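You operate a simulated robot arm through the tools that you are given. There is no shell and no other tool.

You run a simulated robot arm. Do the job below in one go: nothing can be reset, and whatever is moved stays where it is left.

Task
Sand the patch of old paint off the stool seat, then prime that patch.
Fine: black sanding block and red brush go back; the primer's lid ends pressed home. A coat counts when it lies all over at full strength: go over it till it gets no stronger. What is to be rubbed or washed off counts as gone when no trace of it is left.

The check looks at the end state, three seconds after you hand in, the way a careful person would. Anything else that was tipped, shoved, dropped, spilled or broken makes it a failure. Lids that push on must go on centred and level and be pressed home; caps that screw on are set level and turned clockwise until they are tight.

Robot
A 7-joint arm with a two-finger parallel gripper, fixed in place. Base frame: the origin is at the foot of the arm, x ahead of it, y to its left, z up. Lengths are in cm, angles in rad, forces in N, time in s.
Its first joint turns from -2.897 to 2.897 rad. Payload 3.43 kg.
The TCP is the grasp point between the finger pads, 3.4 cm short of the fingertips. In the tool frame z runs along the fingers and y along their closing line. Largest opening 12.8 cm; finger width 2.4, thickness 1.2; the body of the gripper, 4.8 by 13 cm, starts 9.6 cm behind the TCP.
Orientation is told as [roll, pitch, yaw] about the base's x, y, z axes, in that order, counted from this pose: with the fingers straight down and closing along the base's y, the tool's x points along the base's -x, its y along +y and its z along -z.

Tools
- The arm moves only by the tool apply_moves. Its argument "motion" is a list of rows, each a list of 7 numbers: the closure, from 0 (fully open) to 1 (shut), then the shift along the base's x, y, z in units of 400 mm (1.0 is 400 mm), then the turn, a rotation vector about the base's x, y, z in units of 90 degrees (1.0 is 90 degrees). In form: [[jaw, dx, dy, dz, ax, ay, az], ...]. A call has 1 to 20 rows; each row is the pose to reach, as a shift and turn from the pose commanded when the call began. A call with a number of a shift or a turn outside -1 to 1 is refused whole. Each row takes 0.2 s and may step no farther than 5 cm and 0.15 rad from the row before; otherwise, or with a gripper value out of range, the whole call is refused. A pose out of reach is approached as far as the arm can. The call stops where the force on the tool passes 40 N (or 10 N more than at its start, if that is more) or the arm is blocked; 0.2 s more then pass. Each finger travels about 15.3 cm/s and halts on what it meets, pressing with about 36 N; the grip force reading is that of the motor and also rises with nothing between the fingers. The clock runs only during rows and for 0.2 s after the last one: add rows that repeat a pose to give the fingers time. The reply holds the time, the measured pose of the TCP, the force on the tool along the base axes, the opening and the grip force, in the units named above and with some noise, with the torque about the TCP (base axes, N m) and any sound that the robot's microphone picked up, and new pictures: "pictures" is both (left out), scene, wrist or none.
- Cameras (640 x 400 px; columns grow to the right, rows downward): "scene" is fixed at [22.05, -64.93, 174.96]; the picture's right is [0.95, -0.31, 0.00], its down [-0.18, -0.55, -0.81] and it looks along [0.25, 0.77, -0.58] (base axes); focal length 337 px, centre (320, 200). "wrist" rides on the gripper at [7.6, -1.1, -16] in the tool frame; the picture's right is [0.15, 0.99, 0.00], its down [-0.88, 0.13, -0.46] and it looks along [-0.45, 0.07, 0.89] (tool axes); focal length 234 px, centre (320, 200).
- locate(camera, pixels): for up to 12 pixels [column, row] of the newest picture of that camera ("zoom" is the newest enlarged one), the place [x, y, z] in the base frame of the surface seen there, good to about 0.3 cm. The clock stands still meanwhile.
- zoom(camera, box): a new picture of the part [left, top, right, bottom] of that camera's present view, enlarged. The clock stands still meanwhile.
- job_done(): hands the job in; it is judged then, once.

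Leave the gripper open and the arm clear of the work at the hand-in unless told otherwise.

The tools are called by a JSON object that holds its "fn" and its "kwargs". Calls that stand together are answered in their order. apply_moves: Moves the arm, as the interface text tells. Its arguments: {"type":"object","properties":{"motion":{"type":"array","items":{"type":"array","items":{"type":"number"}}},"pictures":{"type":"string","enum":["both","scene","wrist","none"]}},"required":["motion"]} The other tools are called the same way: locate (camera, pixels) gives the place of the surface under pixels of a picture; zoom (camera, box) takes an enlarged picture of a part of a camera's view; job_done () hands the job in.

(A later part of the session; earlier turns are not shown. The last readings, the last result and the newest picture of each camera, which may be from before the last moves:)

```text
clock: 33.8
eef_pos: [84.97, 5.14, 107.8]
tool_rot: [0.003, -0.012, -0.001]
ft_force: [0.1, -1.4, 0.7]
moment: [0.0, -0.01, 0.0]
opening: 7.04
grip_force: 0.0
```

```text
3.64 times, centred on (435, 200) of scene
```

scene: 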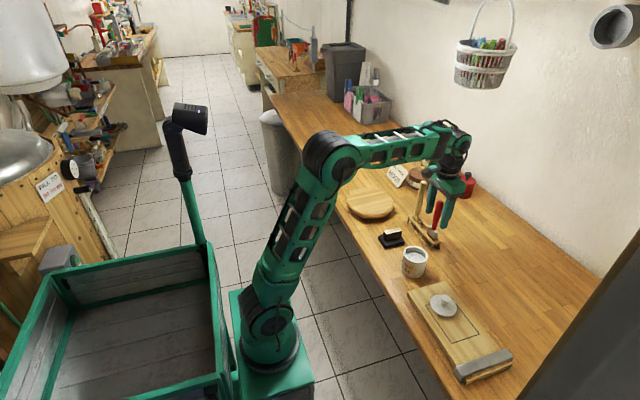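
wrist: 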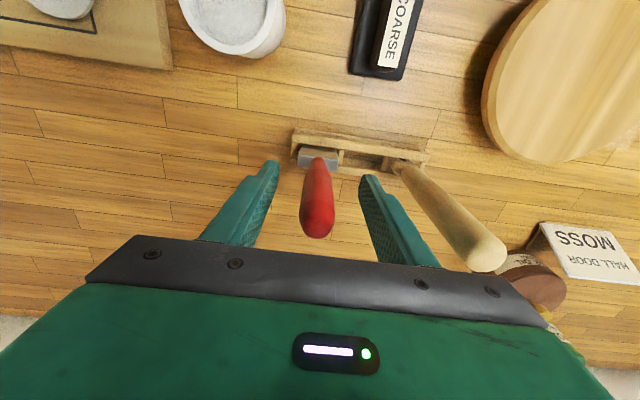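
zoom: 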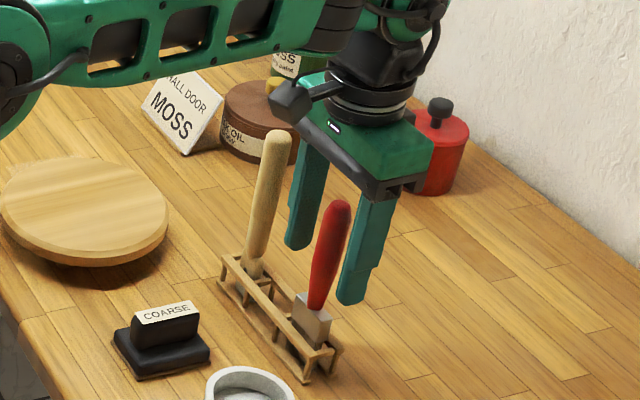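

The fingers straddle the red handle. I nudge 2 mm in -y and close.

{"fn": "apply_moves", "kwargs": {"motion": [[0.45, 0, -0.005, 0, 0, 0, 0], [0.6, 0, -0.005, 0, 0, 0, 0], [0.75, 0, -0.005, 0, 0, 0, 0], [0.9, 0, -0.005, 0, 0, 0, 0], [1, 0, -0.005, 0, 0, 0, 0], [1, 0, -0.005, 0, 0, 0, 0]], "pictures": "wrist"}}

{"fn": "zoom", "kwargs": {"camera": "scene", "box": [395, 175, 465, 255]}}

```text
clock: 35.2
eef_pos: [84.92, 4.84, 107.79]
tool_rot: [0.002, -0.011, 0.001]
ft_force: [0.8, 0.4, -0.2]
moment: [0.02, 0.02, -0.03]
opening: 2.2
grip_force: 35.8
```

wrist: 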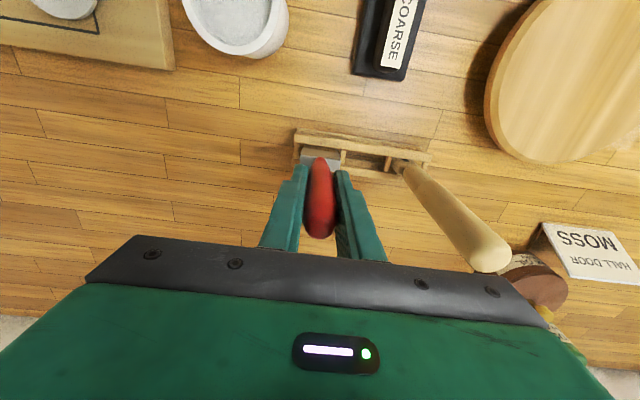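

```text
5.00 times, centred on (430, 215) of scene
```

zoom: 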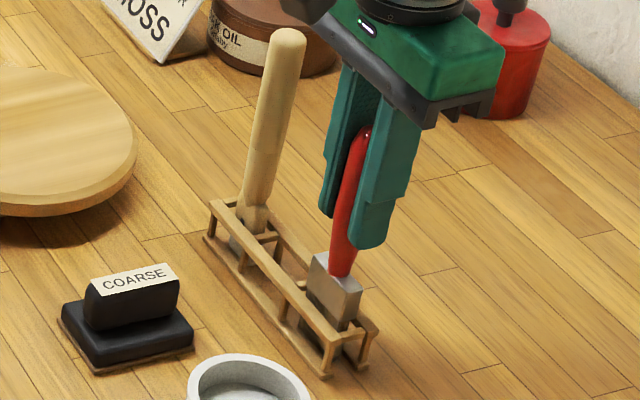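

The brush is gripped (opening 2.2, negligible side force); its home is TCP (84.92, 4.84, 107.8). I lift straight up, slowly.

{"fn": "apply_moves", "kwargs": {"motion": [[1, 0, 0, 0.03, 0, 0, 0], [1, 0, 0, 0.07, 0, 0, 0], [1, 0, 0, 0.12, 0, 0, 0], [1, 0, 0, 0.18, 0, 0, 0], [1, 0, 0, 0.24, 0, 0, 0], [1, 0, 0, 0.3, 0, 0, 0], [1, 0, 0, 0.3, 0, 0, 0]], "pictures": "both"}}

{"fn": "zoom", "kwargs": {"camera": "scene", "box": [395, 145, 475, 255]}}

```text
clock: 36.8
eef_pos: [84.94, 4.9, 119.67]
tool_rot: [0.001, -0.011, -0.002]
ft_force: [-0.1, 0.8, -0.5]
moment: [-0.01, -0.03, -0.01]
opening: 2.21
grip_force: 36.0
```

scene: 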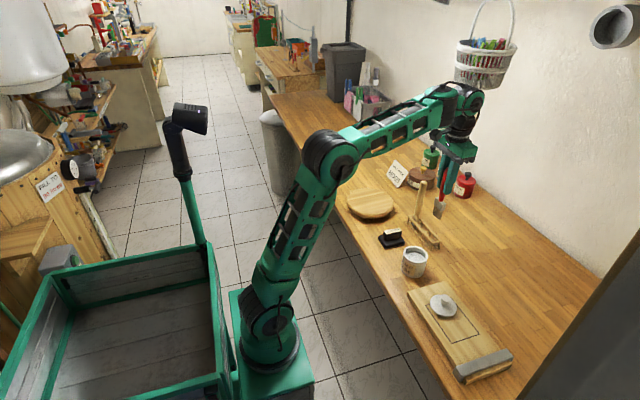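
wrist: 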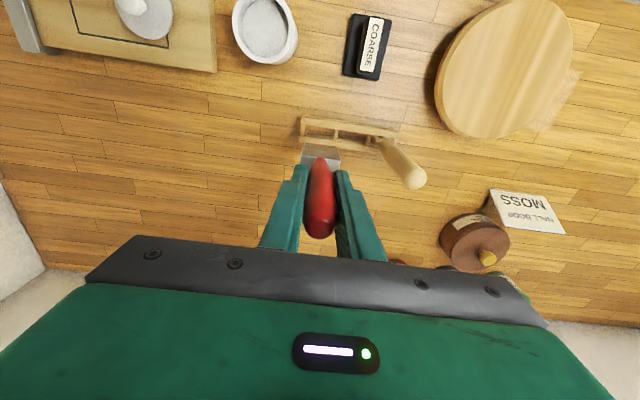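

```text
3.64 times, centred on (435, 200) of scene
```

zoom: 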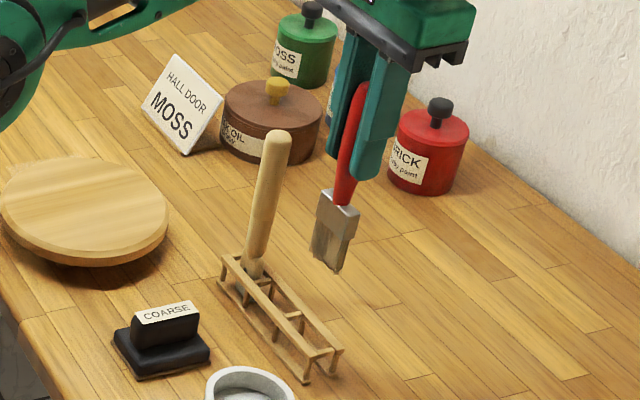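

The brush is free and the rack stayed put. I locate the bristle tip and the pot's rim and liquid.

{"fn": "locate", "kwargs": {"camera": "zoom", "pixels": [[318, 258], [328, 264], [338, 268], [320, 245], [340, 250], [328, 230], [322, 195], [355, 215]]}}

{"fn": "zoom", "kwargs": {"camera": "scene", "box": [395, 240, 435, 285]}}

{"fn": "locate", "kwargs": {"camera": "wrist", "pixels": [[235, 28], [297, 24], [262, 62], [262, 28], [250, 20], [275, 40], [262, 48], [248, 35], [283, 25]]}}

```text
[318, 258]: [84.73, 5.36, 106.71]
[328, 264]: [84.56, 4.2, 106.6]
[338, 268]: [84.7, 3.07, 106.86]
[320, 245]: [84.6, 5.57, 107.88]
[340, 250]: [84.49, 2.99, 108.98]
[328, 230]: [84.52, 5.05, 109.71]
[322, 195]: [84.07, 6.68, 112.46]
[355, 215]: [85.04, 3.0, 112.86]
```

```text
8.89 times, centred on (415, 262) of scene
```

zoom: 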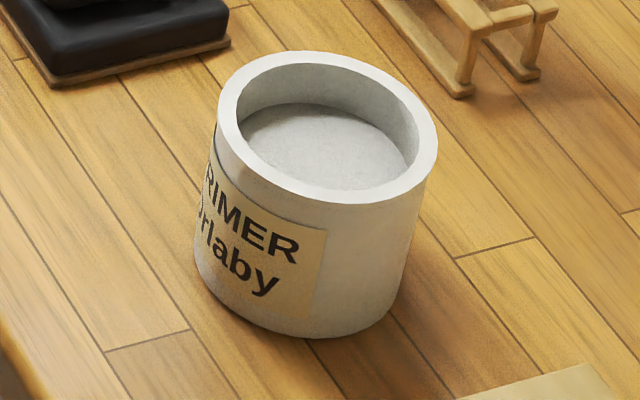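

```text
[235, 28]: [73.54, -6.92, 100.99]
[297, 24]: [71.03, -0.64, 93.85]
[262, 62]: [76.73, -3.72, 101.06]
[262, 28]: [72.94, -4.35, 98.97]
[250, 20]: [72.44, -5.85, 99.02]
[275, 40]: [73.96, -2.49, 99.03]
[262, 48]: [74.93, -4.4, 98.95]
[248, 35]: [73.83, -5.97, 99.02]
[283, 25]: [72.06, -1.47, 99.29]
```

{"fn": "locate", "kwargs": {"camera": "zoom", "pixels": [[220, 108], [436, 150], [320, 52], [340, 196], [238, 110], [416, 155], [325, 65], [335, 185], [325, 145], [260, 60], [255, 165], [415, 90]]}}

```text
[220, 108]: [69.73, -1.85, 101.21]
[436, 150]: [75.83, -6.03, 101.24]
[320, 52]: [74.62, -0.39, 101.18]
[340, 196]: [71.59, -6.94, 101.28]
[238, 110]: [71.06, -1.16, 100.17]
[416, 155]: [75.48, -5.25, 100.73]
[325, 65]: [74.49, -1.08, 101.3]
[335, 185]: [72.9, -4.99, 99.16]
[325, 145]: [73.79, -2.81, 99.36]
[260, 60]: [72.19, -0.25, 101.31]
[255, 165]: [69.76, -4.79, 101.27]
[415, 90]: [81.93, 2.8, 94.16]
```

The bristle tip hangs 13.1 cm below the TCP. The pot is centred at about (73.0, -3.6), its inner radius is about 3, the rim is at 101.2 and the liquid at 99.0. I move over the pot at the present height.

{"fn": "apply_moves", "kwargs": {"motion": [[1, -0.06, -0.0425, 0, 0, 0, 0], [1, -0.12, -0.085, 0, 0, 0, 0], [1, -0.18, -0.1275, 0, 0, 0, 0], [1, -0.24, -0.17, 0, 0, 0, 0], [1, -0.298, -0.2125, 0, 0, 0, 0], [1, -0.298, -0.2125, 0, 0, 0, 0]], "pictures": "both"}}

{"fn": "zoom", "kwargs": {"camera": "scene", "box": [385, 205, 445, 285]}}

```text
clock: 38.2
eef_pos: [73.17, -3.64, 119.68]
tool_rot: [0.001, -0.01, 0.0]
ft_force: [-0.4, 0.5, -0.5]
moment: [-0.01, 0.02, 0.03]
opening: 2.2
grip_force: 36.1
```

scene: 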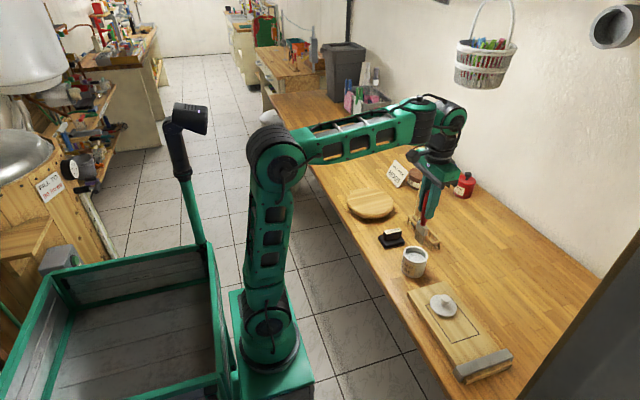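
wrist: 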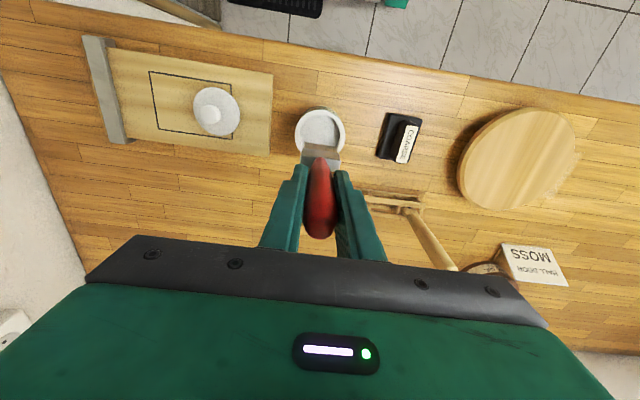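

```text
5.00 times, centred on (415, 245) of scene
```

zoom: 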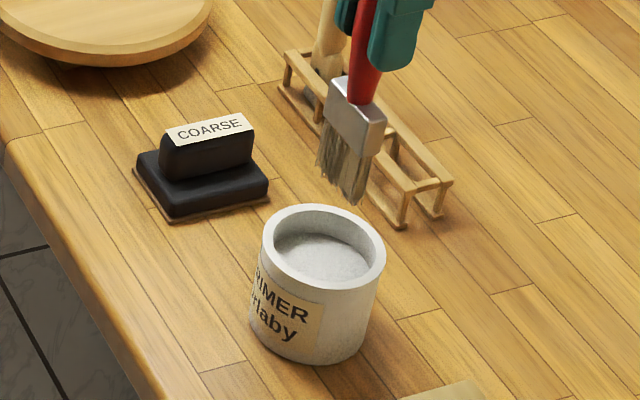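

{"fn": "locate", "kwargs": {"camera": "zoom", "pixels": [[322, 168], [340, 185], [360, 200], [330, 110], [382, 130], [350, 150], [362, 118]]}}

```text
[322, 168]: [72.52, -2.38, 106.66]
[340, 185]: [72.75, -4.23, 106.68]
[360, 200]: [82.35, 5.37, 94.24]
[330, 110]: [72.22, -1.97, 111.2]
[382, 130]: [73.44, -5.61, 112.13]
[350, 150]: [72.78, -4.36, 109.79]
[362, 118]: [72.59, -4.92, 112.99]
```

It's well aligned over the opening. I lower it so the bristles enter about 1 cm into the primer (TCP z≈111).

{"fn": "apply_moves", "kwargs": {"motion": [[1, -0.002, 0, -0.05, 0, 0, 0], [1, -0.002, 0, -0.1, 0, 0, 0], [1, -0.002, 0, -0.15, 0, 0, 0], [1, -0.002, 0, -0.19, 0, 0, 0], [1, -0.002, 0, -0.215, 0, 0, 0], [1, -0.002, 0, -0.215, 0, 0, 0]], "pictures": "both"}}

{"fn": "zoom", "kwargs": {"camera": "scene", "box": [385, 205, 445, 285]}}

```text
clock: 39.6
eef_pos: [72.72, -3.72, 111.29]
tool_rot: [0.002, -0.015, -0.001]
ft_force: [1.7, -3.4, 36.0]
moment: [-0.44, -0.31, 0.01]
opening: 2.23
grip_force: 36.3
```

scene: 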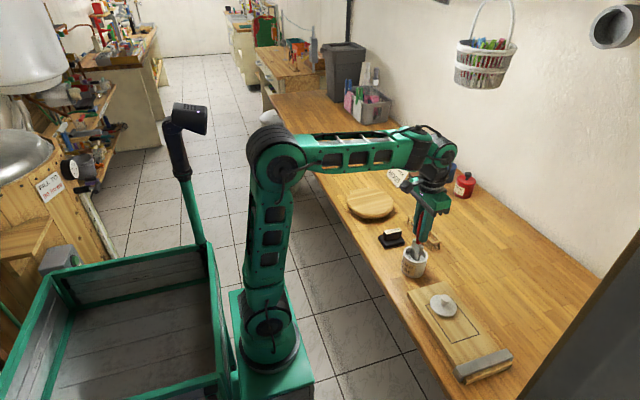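
wrist: 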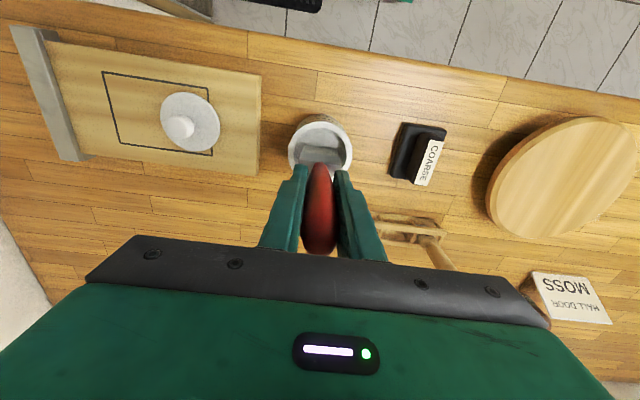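

```text
5.00 times, centred on (415, 245) of scene
```

zoom: 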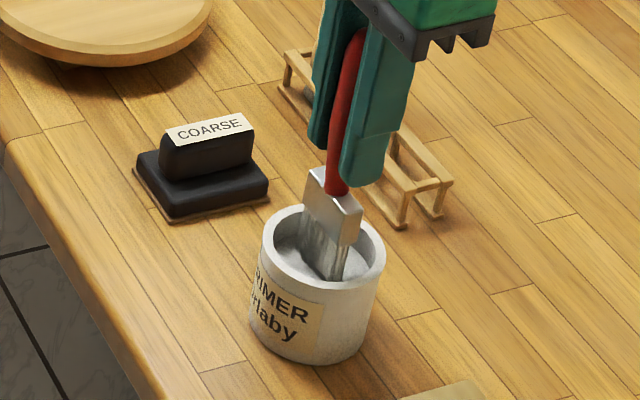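

It stopped at 36 N, so the bristles have met something, probably the primer's surface acting stiffly. I raise a little and check.

{"fn": "apply_moves", "kwargs": {"motion": [[1, 0, 0, 0.006, 0, 0, 0], [1, 0, 0, 0.012, 0, 0, 0], [1, 0, 0, 0.012, 0, 0, 0]], "pictures": "none"}}

```text
clock: 40.4
eef_pos: [72.74, -3.8, 111.5]
tool_rot: [0.002, -0.008, -0.002]
ft_force: [-0.5, -0.2, -0.1]
moment: [0.01, 0.0, -0.01]
opening: 2.19
grip_force: 35.6
```

{"fn": "apply_moves", "kwargs": {"motion": [[1, 0.004, 0, 0.05, 0, 0, 0], [1, 0.008, 0, 0.1, 0, 0, 0], [1, 0.008, 0, 0.15, 0, 0, 0], [1, 0.008, 0, 0.2, 0, 0, 0], [1, 0.008, 0, 0.2, 0, 0, 0]], "pictures": "both"}}

{"fn": "zoom", "kwargs": {"camera": "scene", "box": [395, 200, 445, 270]}}

{"fn": "locate", "kwargs": {"camera": "zoom", "pixels": [[300, 168], [320, 185], [330, 190], [340, 200], [310, 110], [360, 130], [330, 150]]}}

```text
clock: 41.6
eef_pos: [73.28, -3.58, 119.44]
tool_rot: [0.0, -0.011, -0.002]
ft_force: [0.3, -0.1, 0.3]
moment: [-0.01, 0.02, -0.02]
opening: 2.22
grip_force: 35.8
```

scene: 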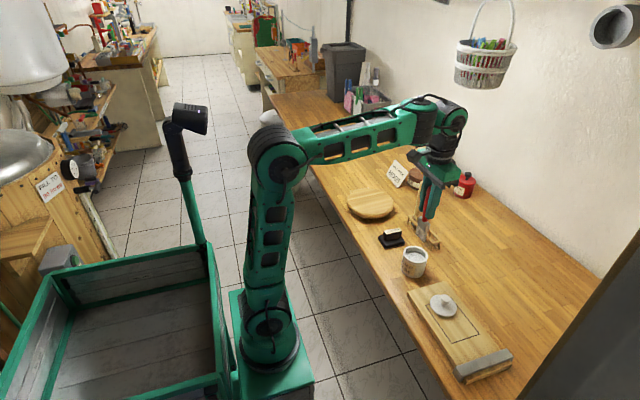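
wrist: 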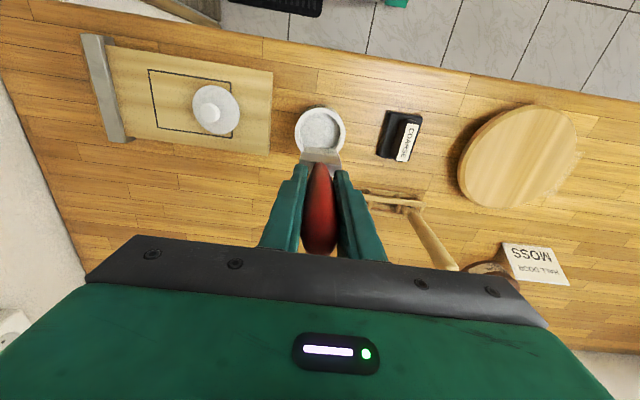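

```text
5.71 times, centred on (420, 235) of scene
```

zoom: 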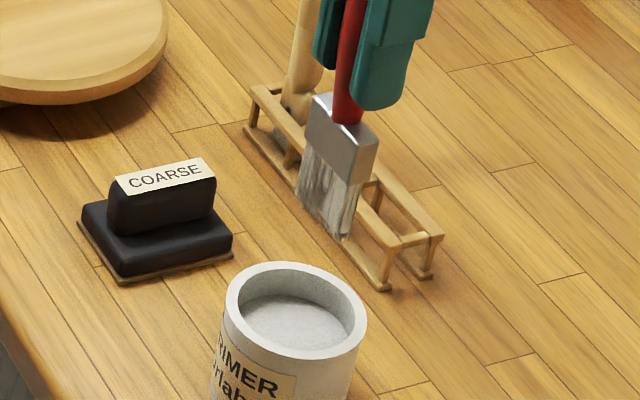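

```text
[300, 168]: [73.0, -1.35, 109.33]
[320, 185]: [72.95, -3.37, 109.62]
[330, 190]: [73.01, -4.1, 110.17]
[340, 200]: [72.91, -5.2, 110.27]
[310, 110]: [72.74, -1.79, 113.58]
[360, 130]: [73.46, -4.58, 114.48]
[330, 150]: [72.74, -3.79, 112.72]
```

The bristles are now white with primer, but the brush slid up in the grip. I measure the new tip offset.

{"fn": "locate", "kwargs": {"camera": "zoom", "pixels": [[302, 192], [308, 200], [318, 212], [328, 224], [338, 234], [345, 236], [340, 120], [344, 110]]}}

{"fn": "zoom", "kwargs": {"camera": "scene", "box": [405, 165, 455, 245]}}

```text
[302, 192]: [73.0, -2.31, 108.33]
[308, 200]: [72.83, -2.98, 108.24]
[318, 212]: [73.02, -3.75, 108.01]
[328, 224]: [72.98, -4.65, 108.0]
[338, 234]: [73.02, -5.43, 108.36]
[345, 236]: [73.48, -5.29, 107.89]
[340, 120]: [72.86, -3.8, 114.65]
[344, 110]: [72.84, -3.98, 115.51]
```

```text
5.00 times, centred on (430, 205) of scene
```

zoom: 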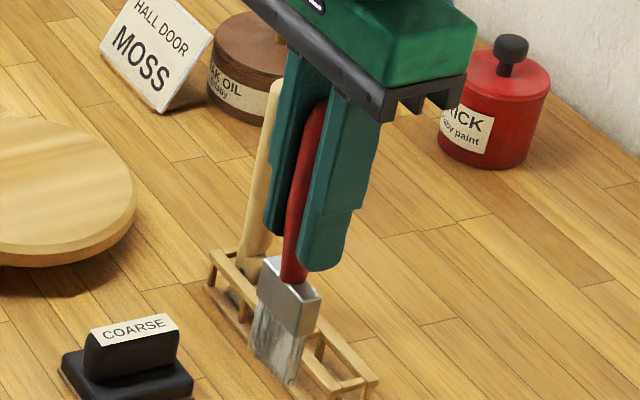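

The brush tip is now about 11.5 cm below the TCP. From here I'll keep pushing forces low. I carry the brush over the seat, staying high.

{"fn": "apply_moves", "kwargs": {"motion": [[1, -0.01, 0.11, 0, 0, 0, 0], [1, -0.02, 0.22, 0, 0, 0, 0], [1, -0.03, 0.33, 0, 0, 0, 0], [1, -0.04, 0.44, 0, 0, 0, 0], [1, -0.05, 0.55, 0, 0, 0, 0], [1, -0.06, 0.65, 0, 0, 0, 0], [1, -0.07, 0.745, 0, 0, 0, 0], [1, -0.07, 0.745, -0.06, 0, 0, 0], [1, -0.07, 0.745, -0.13, 0, 0, 0], [1, -0.07, 0.745, -0.17, 0, 0, 0], [1, -0.07, 0.745, -0.17, 0, 0, 0]], "pictures": "both"}}

{"fn": "zoom", "kwargs": {"camera": "scene", "box": [335, 165, 415, 225]}}

```text
clock: 44.0
eef_pos: [70.4, 25.95, 112.6]
tool_rot: [0.003, -0.012, 0.0]
ft_force: [-0.1, -0.8, -0.4]
moment: [0.02, -0.02, 0.0]
opening: 2.2
grip_force: 35.5
```

scene: 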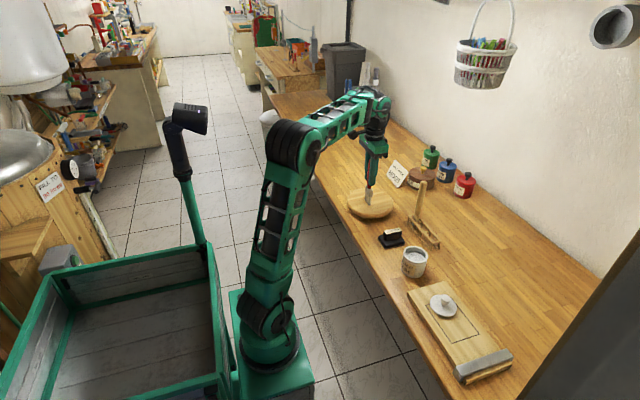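
wrist: 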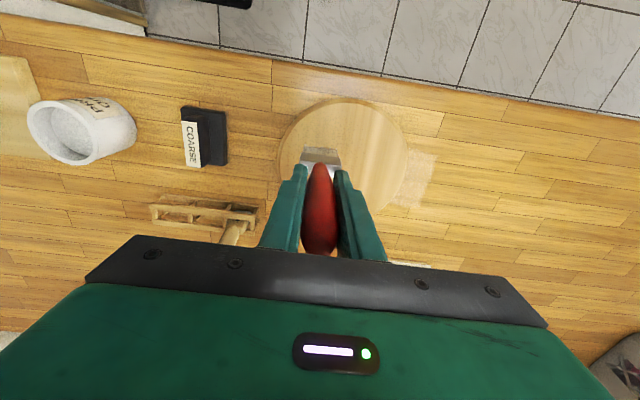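

```text
6.67 times, centred on (375, 195) of scene
```

zoom: 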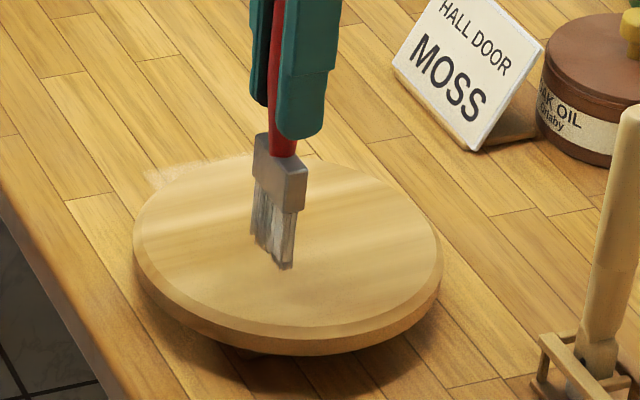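

The brush hovers above the seat at y≈26. I lower it in small steps, watching the force.

{"fn": "apply_moves", "kwargs": {"motion": [[1, 0, 0, -0.012, 0, 0, 0], [1, 0, 0, -0.024, 0, 0, 0], [1, 0, 0, -0.03, 0, 0, 0]], "pictures": "none"}}

```text
clock: 44.8
eef_pos: [70.57, 26.1, 111.63]
tool_rot: [0.0, -0.012, 0.0]
ft_force: [0.3, -0.2, -0.1]
moment: [0.0, 0.05, 0.01]
opening: 2.22
grip_force: 35.7
```

{"fn": "apply_moves", "kwargs": {"motion": [[1, 0, 0, -0.01, 0, 0, 0], [1, 0, 0, -0.016, 0, 0, 0], [1, 0, 0, -0.016, 0, 0, 0]], "pictures": "none"}}

{"fn": "zoom", "kwargs": {"camera": "scene", "box": [345, 175, 395, 215]}}

```text
clock: 45.6
eef_pos: [70.45, 26.0, 110.85]
tool_rot: [0.001, -0.014, 0.0]
ft_force: [0.5, -0.2, -0.5]
moment: [0.0, 0.0, 0.0]
opening: 2.23
grip_force: 36.5
```

```text
10.00 times, centred on (370, 195) of scene
```

zoom: 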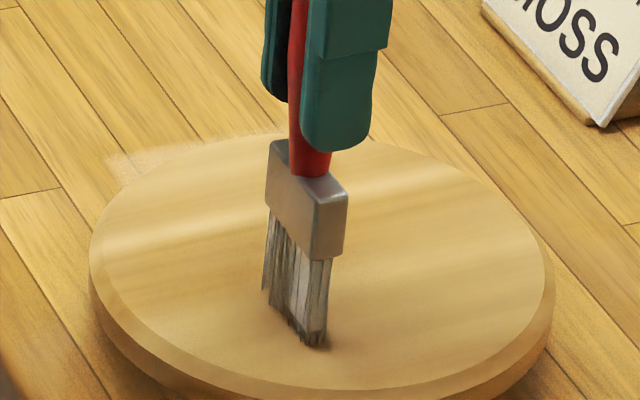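

{"fn": "apply_moves", "kwargs": {"motion": [[1, 0, 0, -0.004, 0, 0, 0], [1, 0, 0, -0.008, 0, 0, 0]], "pictures": "none"}}

```text
clock: 46.2
eef_pos: [70.37, 26.03, 110.7]
tool_rot: [0.004, -0.012, -0.001]
ft_force: [-0.1, -2.1, 6.8]
moment: [-0.23, 0.04, -0.03]
opening: 2.19
grip_force: 36.0
```

Contact at 6.8 N. I brush along x in this lane and look at the result.

{"fn": "apply_moves", "kwargs": {"motion": [[1, -0.02, 0, 0, 0, 0, 0], [1, -0.035, 0, 0, 0, 0, 0], [1, -0.01, 0, 0, 0, 0, 0], [1, 0.015, 0, 0, 0, 0, 0], [1, 0.04, 0, 0, 0, 0, 0], [1, 0.065, 0, 0, 0, 0, 0], [1, 0.09, 0, 0, 0, 0, 0], [1, 0.115, 0, 0, 0, 0, 0], [1, 0.14, 0, 0, 0, 0, 0], [1, 0.16, 0, 0, 0, 0, 0]], "pictures": "wrist"}}

{"fn": "zoom", "kwargs": {"camera": "scene", "box": [340, 175, 410, 224]}}

```text
clock: 48.4
eef_pos: [76.83, 26.09, 110.64]
tool_rot: [0.001, -0.013, 0.001]
ft_force: [-2.4, -1.0, 6.0]
moment: [-0.17, 0.31, -0.07]
opening: 2.24
grip_force: 35.6
```

wrist: 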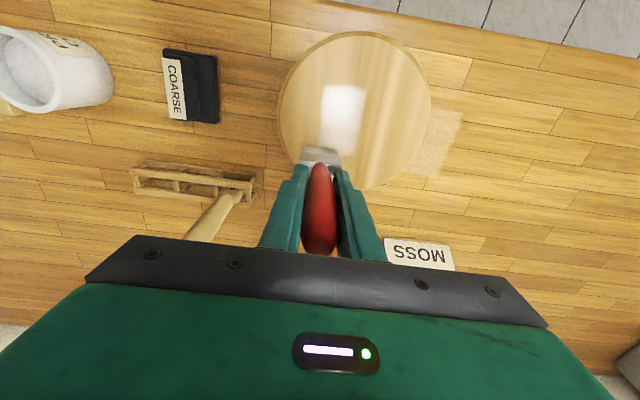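

```text
8.16 times, centred on (375, 200) of scene
```

zoom: 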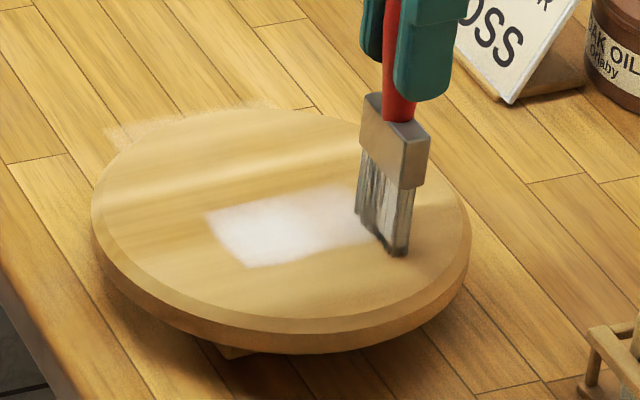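

Primer goes on well but the brush runs dry by the end of the stroke (bristles look bare). I check the coated extent.

{"fn": "locate", "kwargs": {"camera": "zoom", "pixels": [[208, 214], [250, 265], [280, 200], [310, 262], [330, 190], [370, 240], [395, 254], [360, 215]]}}

{"fn": "zoom", "kwargs": {"camera": "wrist", "box": [280, 60, 400, 160]}}

```text
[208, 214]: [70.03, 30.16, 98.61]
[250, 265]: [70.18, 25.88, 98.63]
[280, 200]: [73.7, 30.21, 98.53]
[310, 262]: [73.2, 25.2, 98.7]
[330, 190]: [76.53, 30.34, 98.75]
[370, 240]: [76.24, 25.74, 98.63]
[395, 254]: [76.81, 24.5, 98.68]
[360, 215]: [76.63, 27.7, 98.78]
```

```text
4.00 times, centred on (340, 110) of wrist
```

zoom: 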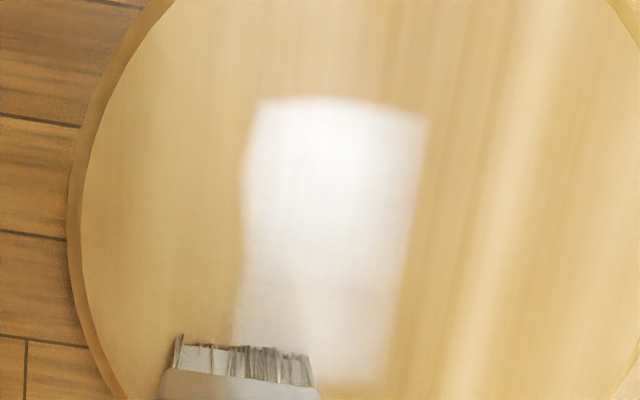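

The loaded brush covers about one stroke per dip, so I'll dip again several times. I lift and go back over the pot, down to just above the primer.

{"fn": "apply_moves", "kwargs": {"motion": [[1, 0, 0, 0.11, 0, 0, 0], [1, 0, 0, 0.22, 0, 0, 0], [1, -0.014, -0.106, 0.22, 0, 0, 0], [1, -0.028, -0.212, 0.22, 0, 0, 0], [1, -0.042, -0.318, 0.22, 0, 0, 0], [1, -0.056, -0.424, 0.22, 0, 0, 0], [1, -0.07, -0.53, 0.22, 0, 0, 0], [1, -0.084, -0.636, 0.22, 0, 0, 0], [1, -0.096, -0.743, 0.22, 0, 0, 0], [1, -0.096, -0.743, 0.22, 0, 0, 0], [1, -0.096, -0.743, 0.14, 0, 0, 0], [1, -0.096, -0.743, 0.06, 0, 0, 0], [1, -0.096, -0.743, 0.035, 0, 0, 0], [1, -0.096, -0.743, 0.035, 0, 0, 0]], "pictures": "wrist"}}

{"fn": "zoom", "kwargs": {"camera": "scene", "box": [340, 175, 410, 224]}}

{"fn": "locate", "kwargs": {"camera": "zoom", "pixels": [[208, 214], [250, 265], [330, 190], [385, 235], [300, 260], [230, 240]]}}

{"fn": "zoom", "kwargs": {"camera": "scene", "box": [385, 205, 445, 285]}}

```text
clock: 51.4
eef_pos: [72.96, -3.67, 112.17]
tool_rot: [0.0, -0.013, -0.001]
ft_force: [0.3, 0.2, -1.1]
moment: [-0.02, 0.02, 0.02]
opening: 2.24
grip_force: 36.1
```

wrist: 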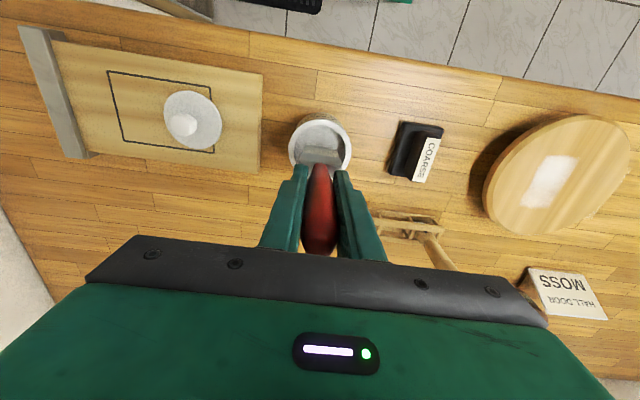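

```text
8.16 times, centred on (375, 200) of scene
```

zoom: 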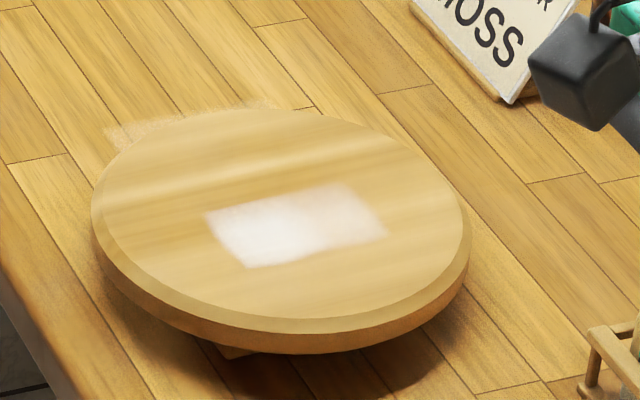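

```text
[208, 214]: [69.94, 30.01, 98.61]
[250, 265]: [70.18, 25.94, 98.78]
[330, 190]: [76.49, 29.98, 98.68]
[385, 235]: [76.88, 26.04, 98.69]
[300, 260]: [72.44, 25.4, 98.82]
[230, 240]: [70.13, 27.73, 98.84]
```

```text
5.00 times, centred on (415, 245) of scene
```

zoom: 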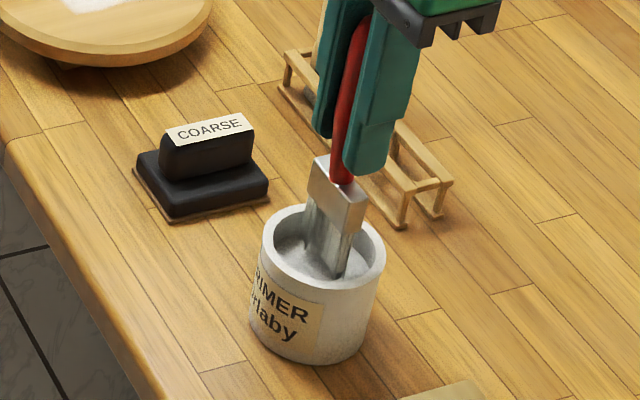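

The coat spans x 70–77 and y 25.6–30.2. The brush is in the pot just above the primer, so I lower it gently.

{"fn": "apply_moves", "kwargs": {"motion": [[1, 0, 0, -0.01, 0, 0, 0], [1, 0, 0, -0.02, 0, 0, 0], [1, 0, 0, -0.02, 0, 0, 0]], "pictures": "none"}}

{"fn": "zoom", "kwargs": {"camera": "scene", "box": [385, 205, 445, 285]}}

```text
clock: 52.2
eef_pos: [72.94, -3.59, 111.15]
tool_rot: [0.003, -0.012, 0.0]
ft_force: [0.0, -0.2, -0.4]
moment: [0.03, -0.03, -0.02]
opening: 2.2
grip_force: 36.3
```

```text
5.00 times, centred on (415, 245) of scene
```

zoom: 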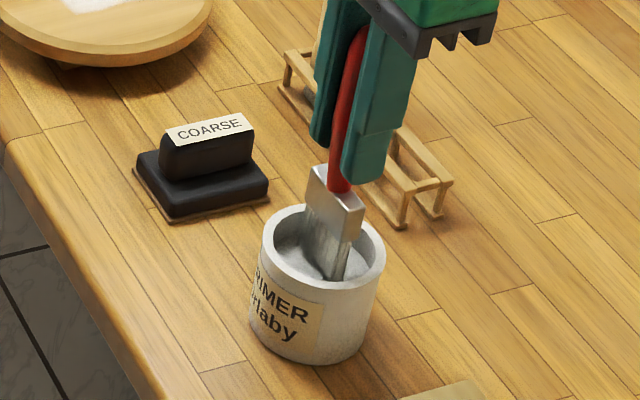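

{"fn": "apply_moves", "kwargs": {"motion": [[1, 0, 0, -0.004, 0, 0, 0], [1, 0, 0, -0.008, 0, 0, 0]], "pictures": "none"}}

```text
clock: 52.8
eef_pos: [72.94, -3.67, 111.24]
tool_rot: [0.001, -0.017, 0.0]
ft_force: [-4.1, 2.7, 35.1]
moment: [0.08, 0.4, 0.0]
opening: 2.23
grip_force: 35.3
```

Contact at 35 N, so the primer surface is stiff. I lift off right away and look at the bristles.

{"fn": "apply_moves", "kwargs": {"motion": [[1, 0, 0, 0.01, 0, 0, 0], [1, 0, 0, 0.1, 0, 0, 0], [1, 0, 0, 0.21, 0, 0, 0], [1, 0, 0, 0.21, 0, 0, 0]], "pictures": "none"}}

{"fn": "zoom", "kwargs": {"camera": "scene", "box": [395, 200, 445, 270]}}

```text
clock: 53.8
eef_pos: [73.11, -3.61, 119.37]
tool_rot: [0.0, -0.01, -0.001]
ft_force: [0.8, 0.1, -0.9]
moment: [0.0, 0.01, 0.02]
opening: 2.21
grip_force: 36.1
```

```text
5.71 times, centred on (420, 235) of scene
```

zoom: 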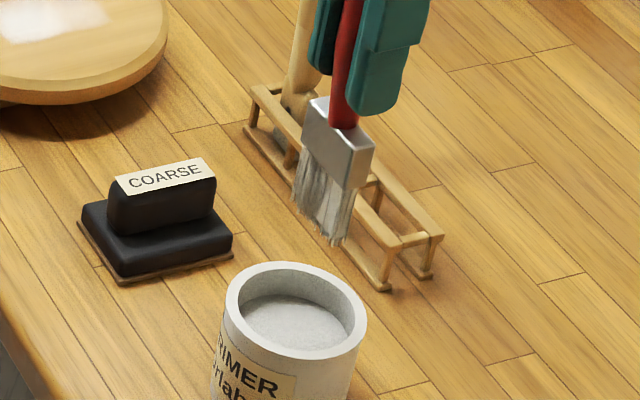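

The bristles are white again. I carry the brush to the second lane at y≈31, hovering above the seat.

{"fn": "apply_moves", "kwargs": {"motion": [[1, -0.01, 0.108, 0, 0, 0, 0], [1, -0.02, 0.216, 0, 0, 0, 0], [1, -0.03, 0.324, 0, 0, 0, 0], [1, -0.04, 0.432, 0, 0, 0, 0], [1, -0.05, 0.54, 0, 0, 0, 0], [1, -0.06, 0.648, 0, 0, 0, 0], [1, -0.07, 0.756, 0, 0, 0, 0], [1, -0.078, 0.864, 0, 0, 0, 0], [1, -0.078, 0.864, 0, 0, 0, 0], [1, -0.078, 0.864, -0.09, 0, 0, 0], [1, -0.078, 0.864, -0.16, 0, 0, 0], [1, -0.078, 0.864, -0.2, 0, 0, 0], [1, -0.078, 0.864, -0.2, 0, 0, 0]], "pictures": "wrist"}}

```text
clock: 56.6
eef_pos: [69.93, 31.0, 111.25]
tool_rot: [0.004, -0.013, -0.001]
ft_force: [0.6, 0.2, -1.4]
moment: [0.01, 0.01, 0.0]
opening: 2.22
grip_force: 36.0
```

wrist: 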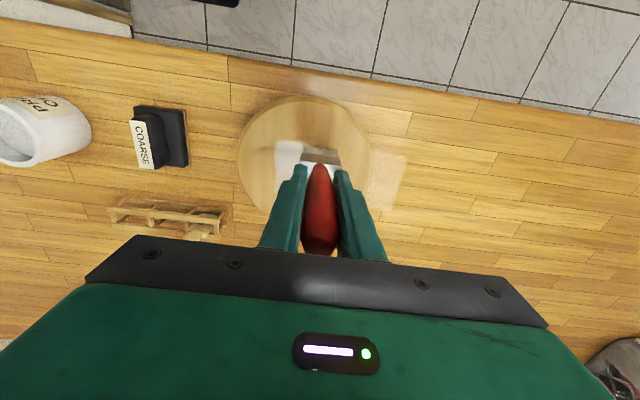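

I lower in 1–2 mm steps until light contact.

{"fn": "apply_moves", "kwargs": {"motion": [[1, 0, 0, -0.006, 0, 0, 0], [1, 0, 0, -0.012, 0, 0, 0]], "pictures": "none"}}

```text
clock: 57.2
eef_pos: [69.92, 31.06, 110.68]
tool_rot: [0.002, -0.013, -0.003]
ft_force: [-0.6, -0.5, -1.0]
moment: [0.01, 0.02, -0.03]
opening: 2.22
grip_force: 35.9
```

{"fn": "apply_moves", "kwargs": {"motion": [[1, 0, 0, -0.004, 0, 0, 0], [1, 0, 0, -0.006, 0, 0, 0]], "pictures": "none"}}

```text
clock: 57.8
eef_pos: [70.04, 30.95, 110.64]
tool_rot: [0.004, -0.012, -0.002]
ft_force: [0.1, 0.6, 5.8]
moment: [-0.13, 0.06, -0.02]
opening: 2.2
grip_force: 36.1
```

Contact at 5.8 N. I stroke along x through this lane.

{"fn": "apply_moves", "kwargs": {"motion": [[1, 0.025, 0, 0, 0, 0, 0], [1, 0.05, 0, 0, 0, 0, 0], [1, 0.075, 0, 0, 0, 0, 0], [1, 0.1, 0, 0, 0, 0, 0], [1, 0.125, 0, 0, 0, 0, 0], [1, 0.15, 0, 0, 0, 0, 0], [1, 0.17, 0, 0, 0, 0, 0]], "pictures": "wrist"}}

{"fn": "zoom", "kwargs": {"camera": "scene", "box": [340, 175, 410, 224]}}

{"fn": "zoom", "kwargs": {"camera": "wrist", "box": [220, 20, 420, 180]}}

```text
clock: 59.4
eef_pos: [76.67, 30.82, 110.63]
tool_rot: [0.005, -0.012, 0.001]
ft_force: [-6.4, -0.2, 17.2]
moment: [-0.06, 0.7, -0.05]
opening: 2.22
grip_force: 35.6
```

wrist: 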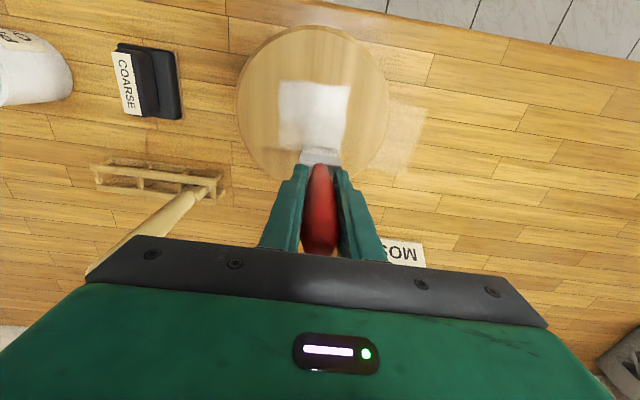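

```text
8.16 times, centred on (375, 200) of scene
```

zoom: 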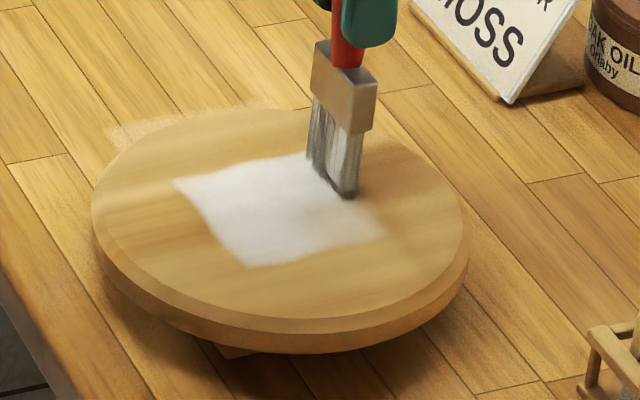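

```text
2.50 times, centred on (320, 100) of wrist
```

zoom: 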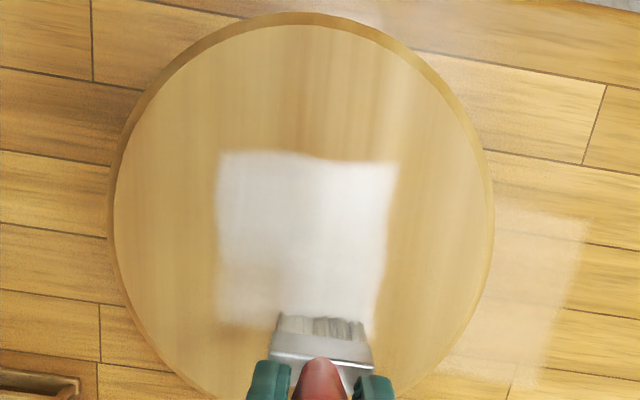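

The coat now fills a square patch of about x 70–77 and y 25.6–33, weaker toward the +x end. I fetch more primer.

{"fn": "apply_moves", "kwargs": {"motion": [[1, 0, 0, 0.11, 0, 0, 0], [1, 0, 0, 0.22, 0, 0, 0], [1, -0.012, -0.108, 0.22, 0, 0, 0], [1, -0.024, -0.216, 0.22, 0, 0, 0], [1, -0.036, -0.324, 0.22, 0, 0, 0], [1, -0.048, -0.432, 0.22, 0, 0, 0], [1, -0.06, -0.54, 0.22, 0, 0, 0], [1, -0.072, -0.648, 0.22, 0, 0, 0], [1, -0.084, -0.756, 0.22, 0, 0, 0], [1, -0.092, -0.862, 0.22, 0, 0, 0], [1, -0.092, -0.862, 0.22, 0, 0, 0], [1, -0.092, -0.862, 0.14, 0, 0, 0], [1, -0.092, -0.862, 0.06, 0, 0, 0], [1, -0.092, -0.862, 0.02, 0, 0, 0], [1, -0.092, -0.862, 0.02, 0, 0, 0]], "pictures": "none"}}

{"fn": "zoom", "kwargs": {"camera": "scene", "box": [340, 175, 410, 224]}}

```text
clock: 62.6
eef_pos: [72.88, -3.58, 111.44]
tool_rot: [0.002, -0.011, 0.0]
ft_force: [-0.1, 0.1, -0.4]
moment: [-0.02, -0.03, -0.01]
opening: 2.23
grip_force: 35.6
```

```text
8.16 times, centred on (375, 200) of scene
```

zoom: 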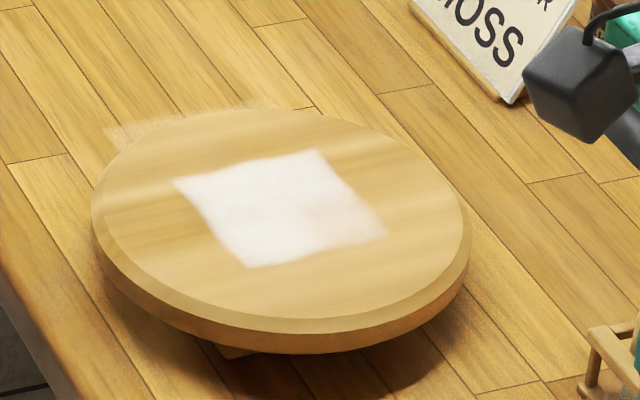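

The square is covered, with a thinner spot near the +x, -y corner. I touch the primer surface gently and lift.

{"fn": "apply_moves", "kwargs": {"motion": [[1, 0, 0, -0.004, 0, 0, 0], [1, 0, 0, -0.007, 0, 0, 0], [1, 0, 0, -0.01, 0, 0, 0]], "pictures": "none"}}

```text
clock: 63.4
eef_pos: [72.86, -3.5, 111.17]
tool_rot: [0.003, -0.016, -0.001]
ft_force: [-1.8, 1.4, 16.5]
moment: [-0.04, 0.12, 0.01]
opening: 2.21
grip_force: 36.1
```

Touched at 16.5 N. I lift and carry it to the +x end of the lower lane (x≈76.8, y≈27.5).

{"fn": "apply_moves", "kwargs": {"motion": [[1, 0, 0, 0.1, 0, 0, 0], [1, 0, 0, 0.2, 0, 0, 0], [1, 0.012, 0.1, 0.2, 0, 0, 0], [1, 0.024, 0.2, 0.2, 0, 0, 0], [1, 0.036, 0.3, 0.2, 0, 0, 0], [1, 0.048, 0.4, 0.2, 0, 0, 0], [1, 0.06, 0.5, 0.2, 0, 0, 0], [1, 0.072, 0.6, 0.2, 0, 0, 0], [1, 0.084, 0.7, 0.2, 0, 0, 0], [1, 0.098, 0.775, 0.2, 0, 0, 0], [1, 0.098, 0.775, 0.2, 0, 0, 0], [1, 0.098, 0.775, 0.1, 0, 0, 0], [1, 0.098, 0.775, 0.02, 0, 0, 0], [1, 0.098, 0.775, -0.003, 0, 0, 0], [1, 0.098, 0.775, -0.003, 0, 0, 0]], "pictures": "none"}}

```text
clock: 66.6
eef_pos: [76.81, 27.56, 110.89]
tool_rot: [0.004, -0.012, 0.001]
ft_force: [0.6, 0.0, -0.6]
moment: [0.01, 0.0, 0.01]
opening: 2.25
grip_force: 35.8
```

{"fn": "apply_moves", "kwargs": {"motion": [[1, 0, 0, -0.003, 0, 0, 0], [1, 0, 0, -0.006, 0, 0, 0]], "pictures": "none"}}

```text
clock: 67.2
eef_pos: [76.86, 27.54, 110.58]
tool_rot: [0.003, -0.013, 0.001]
ft_force: [-0.3, 0.0, 0.2]
moment: [0.01, -0.01, 0.01]
opening: 2.23
grip_force: 36.3
```

{"fn": "apply_moves", "kwargs": {"motion": [[1, 0, 0, -0.003, 0, 0, 0], [1, 0, 0, -0.004, 0, 0, 0]], "pictures": "none"}}

```text
clock: 67.8
eef_pos: [76.82, 27.56, 110.69]
tool_rot: [0.004, -0.013, 0.0]
ft_force: [-2.5, 1.1, 15.4]
moment: [-0.06, 0.24, 0.02]
opening: 2.23
grip_force: 35.8
```

Contact. I stroke from x≈77 back toward 70.

{"fn": "apply_moves", "kwargs": {"motion": [[1, -0.015, 0, 0, 0, 0, 0], [1, 0, 0, 0, 0, 0, 0], [1, -0.015, 0, 0, 0, 0, 0], [1, -0.035, 0, 0, 0, 0, 0], [1, -0.055, 0, 0, 0, 0, 0], [1, -0.075, 0, 0, 0, 0, 0], [1, -0.1, 0, 0, 0, 0, 0], [1, -0.125, 0, 0, 0, 0, 0], [1, -0.15, 0, 0, 0, 0, 0], [1, -0.17, 0, 0, 0, 0, 0]], "pictures": "wrist"}}

{"fn": "zoom", "kwargs": {"camera": "scene", "box": [340, 175, 410, 224]}}

{"fn": "zoom", "kwargs": {"camera": "wrist", "box": [220, 70, 420, 230]}}

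```text
clock: 70.0
eef_pos: [70.07, 27.34, 110.54]
tool_rot: [0.002, -0.01, 0.0]
ft_force: [0.7, 0.7, 6.1]
moment: [-0.07, -0.15, -0.01]
opening: 2.23
grip_force: 36.3
```

wrist: 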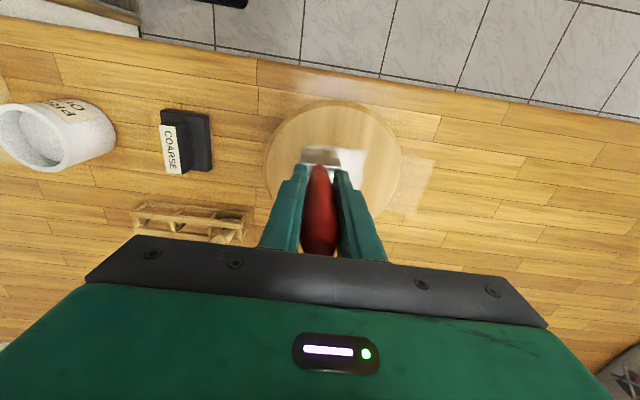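

```text
8.16 times, centred on (375, 200) of scene
```

zoom: 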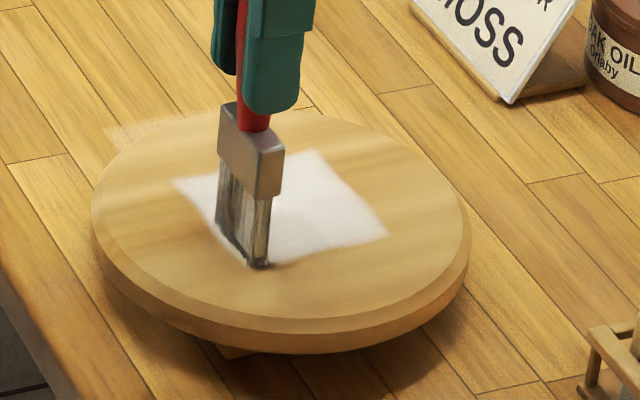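

```text
2.50 times, centred on (320, 150) of wrist
```

zoom: 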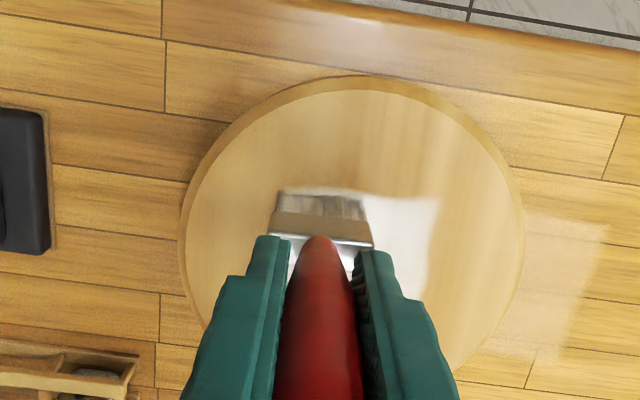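

The lower lane looks even now. I go dip again for the upper lane.

{"fn": "apply_moves", "kwargs": {"motion": [[1, 0, 0, 0.11, 0, 0, 0], [1, 0, 0, 0.22, 0, 0, 0], [1, 0.01, -0.1, 0.22, 0, 0, 0], [1, 0.02, -0.2, 0.22, 0, 0, 0], [1, 0.03, -0.3, 0.22, 0, 0, 0], [1, 0.04, -0.4, 0.22, 0, 0, 0], [1, 0.05, -0.5, 0.22, 0, 0, 0], [1, 0.06, -0.6, 0.22, 0, 0, 0], [1, 0.07, -0.7, 0.22, 0, 0, 0], [1, 0.072, -0.773, 0.22, 0, 0, 0], [1, 0.072, -0.773, 0.22, 0, 0, 0], [1, 0.072, -0.773, 0.14, 0, 0, 0], [1, 0.072, -0.773, 0.06, 0, 0, 0], [1, 0.072, -0.773, 0.02, 0, 0, 0], [1, 0.072, -0.773, 0.02, 0, 0, 0]], "pictures": "wrist"}}

{"fn": "zoom", "kwargs": {"camera": "scene", "box": [340, 175, 410, 224]}}

```text
clock: 73.2
eef_pos: [73.07, -3.41, 111.34]
tool_rot: [0.002, -0.012, 0.0]
ft_force: [0.5, 0.2, -0.9]
moment: [0.0, 0.01, -0.04]
opening: 2.22
grip_force: 36.3
```

wrist: 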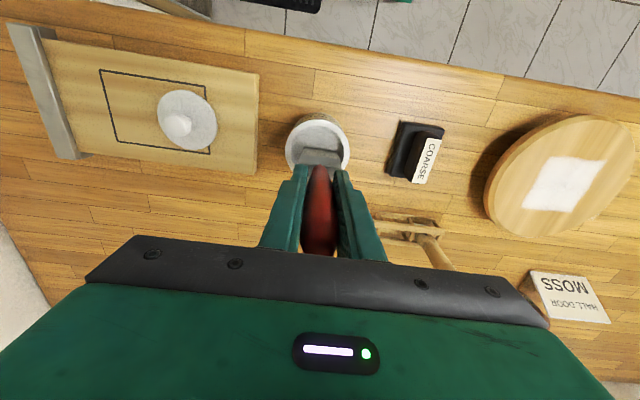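

```text
8.16 times, centred on (375, 200) of scene
```

zoom: 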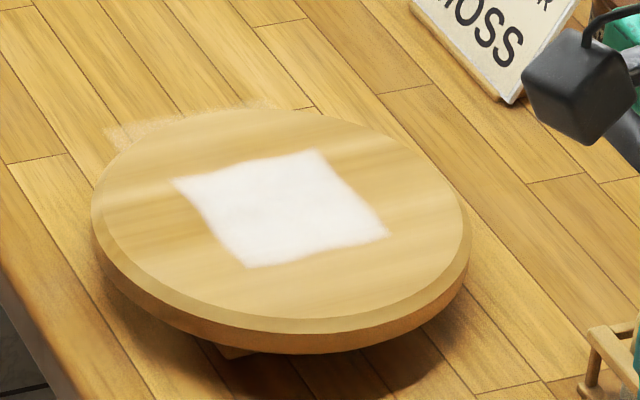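

The square looks close to even. I dip for another coat on the upper lane.

{"fn": "apply_moves", "kwargs": {"motion": [[1, -0.002, -0.004, -0.003, 0, 0, 0], [1, -0.002, -0.004, -0.006, 0, 0, 0], [1, -0.002, -0.004, -0.008, 0, 0, 0]], "pictures": "none"}}

```text
clock: 74.0
eef_pos: [72.9, -3.54, 111.16]
tool_rot: [0.005, -0.013, 0.001]
ft_force: [0.5, 4.3, 15.5]
moment: [0.25, 0.01, 0.03]
opening: 2.25
grip_force: 35.9
```

Touched. I carry it to (76.8, 31.3).

{"fn": "apply_moves", "kwargs": {"motion": [[1, 0, 0, 0.1, 0, 0, 0], [1, 0, 0, 0.2, 0, 0, 0], [1, 0.012, 0.108, 0.2, 0, 0, 0], [1, 0.024, 0.216, 0.2, 0, 0, 0], [1, 0.036, 0.324, 0.2, 0, 0, 0], [1, 0.048, 0.432, 0.2, 0, 0, 0], [1, 0.06, 0.54, 0.2, 0, 0, 0], [1, 0.072, 0.648, 0.2, 0, 0, 0], [1, 0.084, 0.756, 0.2, 0, 0, 0], [1, 0.096, 0.864, 0.2, 0, 0, 0], [1, 0.0975, 0.871, 0.2, 0, 0, 0], [1, 0.0975, 0.871, 0.1, 0, 0, 0], [1, 0.0975, 0.871, 0.02, 0, 0, 0], [1, 0.0975, 0.871, -0.008, 0, 0, 0], [1, 0.0975, 0.871, -0.012, 0, 0, 0]], "pictures": "none"}}

```text
clock: 77.2
eef_pos: [76.74, 31.18, 110.5]
tool_rot: [0.004, -0.013, -0.003]
ft_force: [-0.3, 0.1, 3.6]
moment: [-0.09, 0.07, -0.02]
opening: 2.21
grip_force: 35.3
```

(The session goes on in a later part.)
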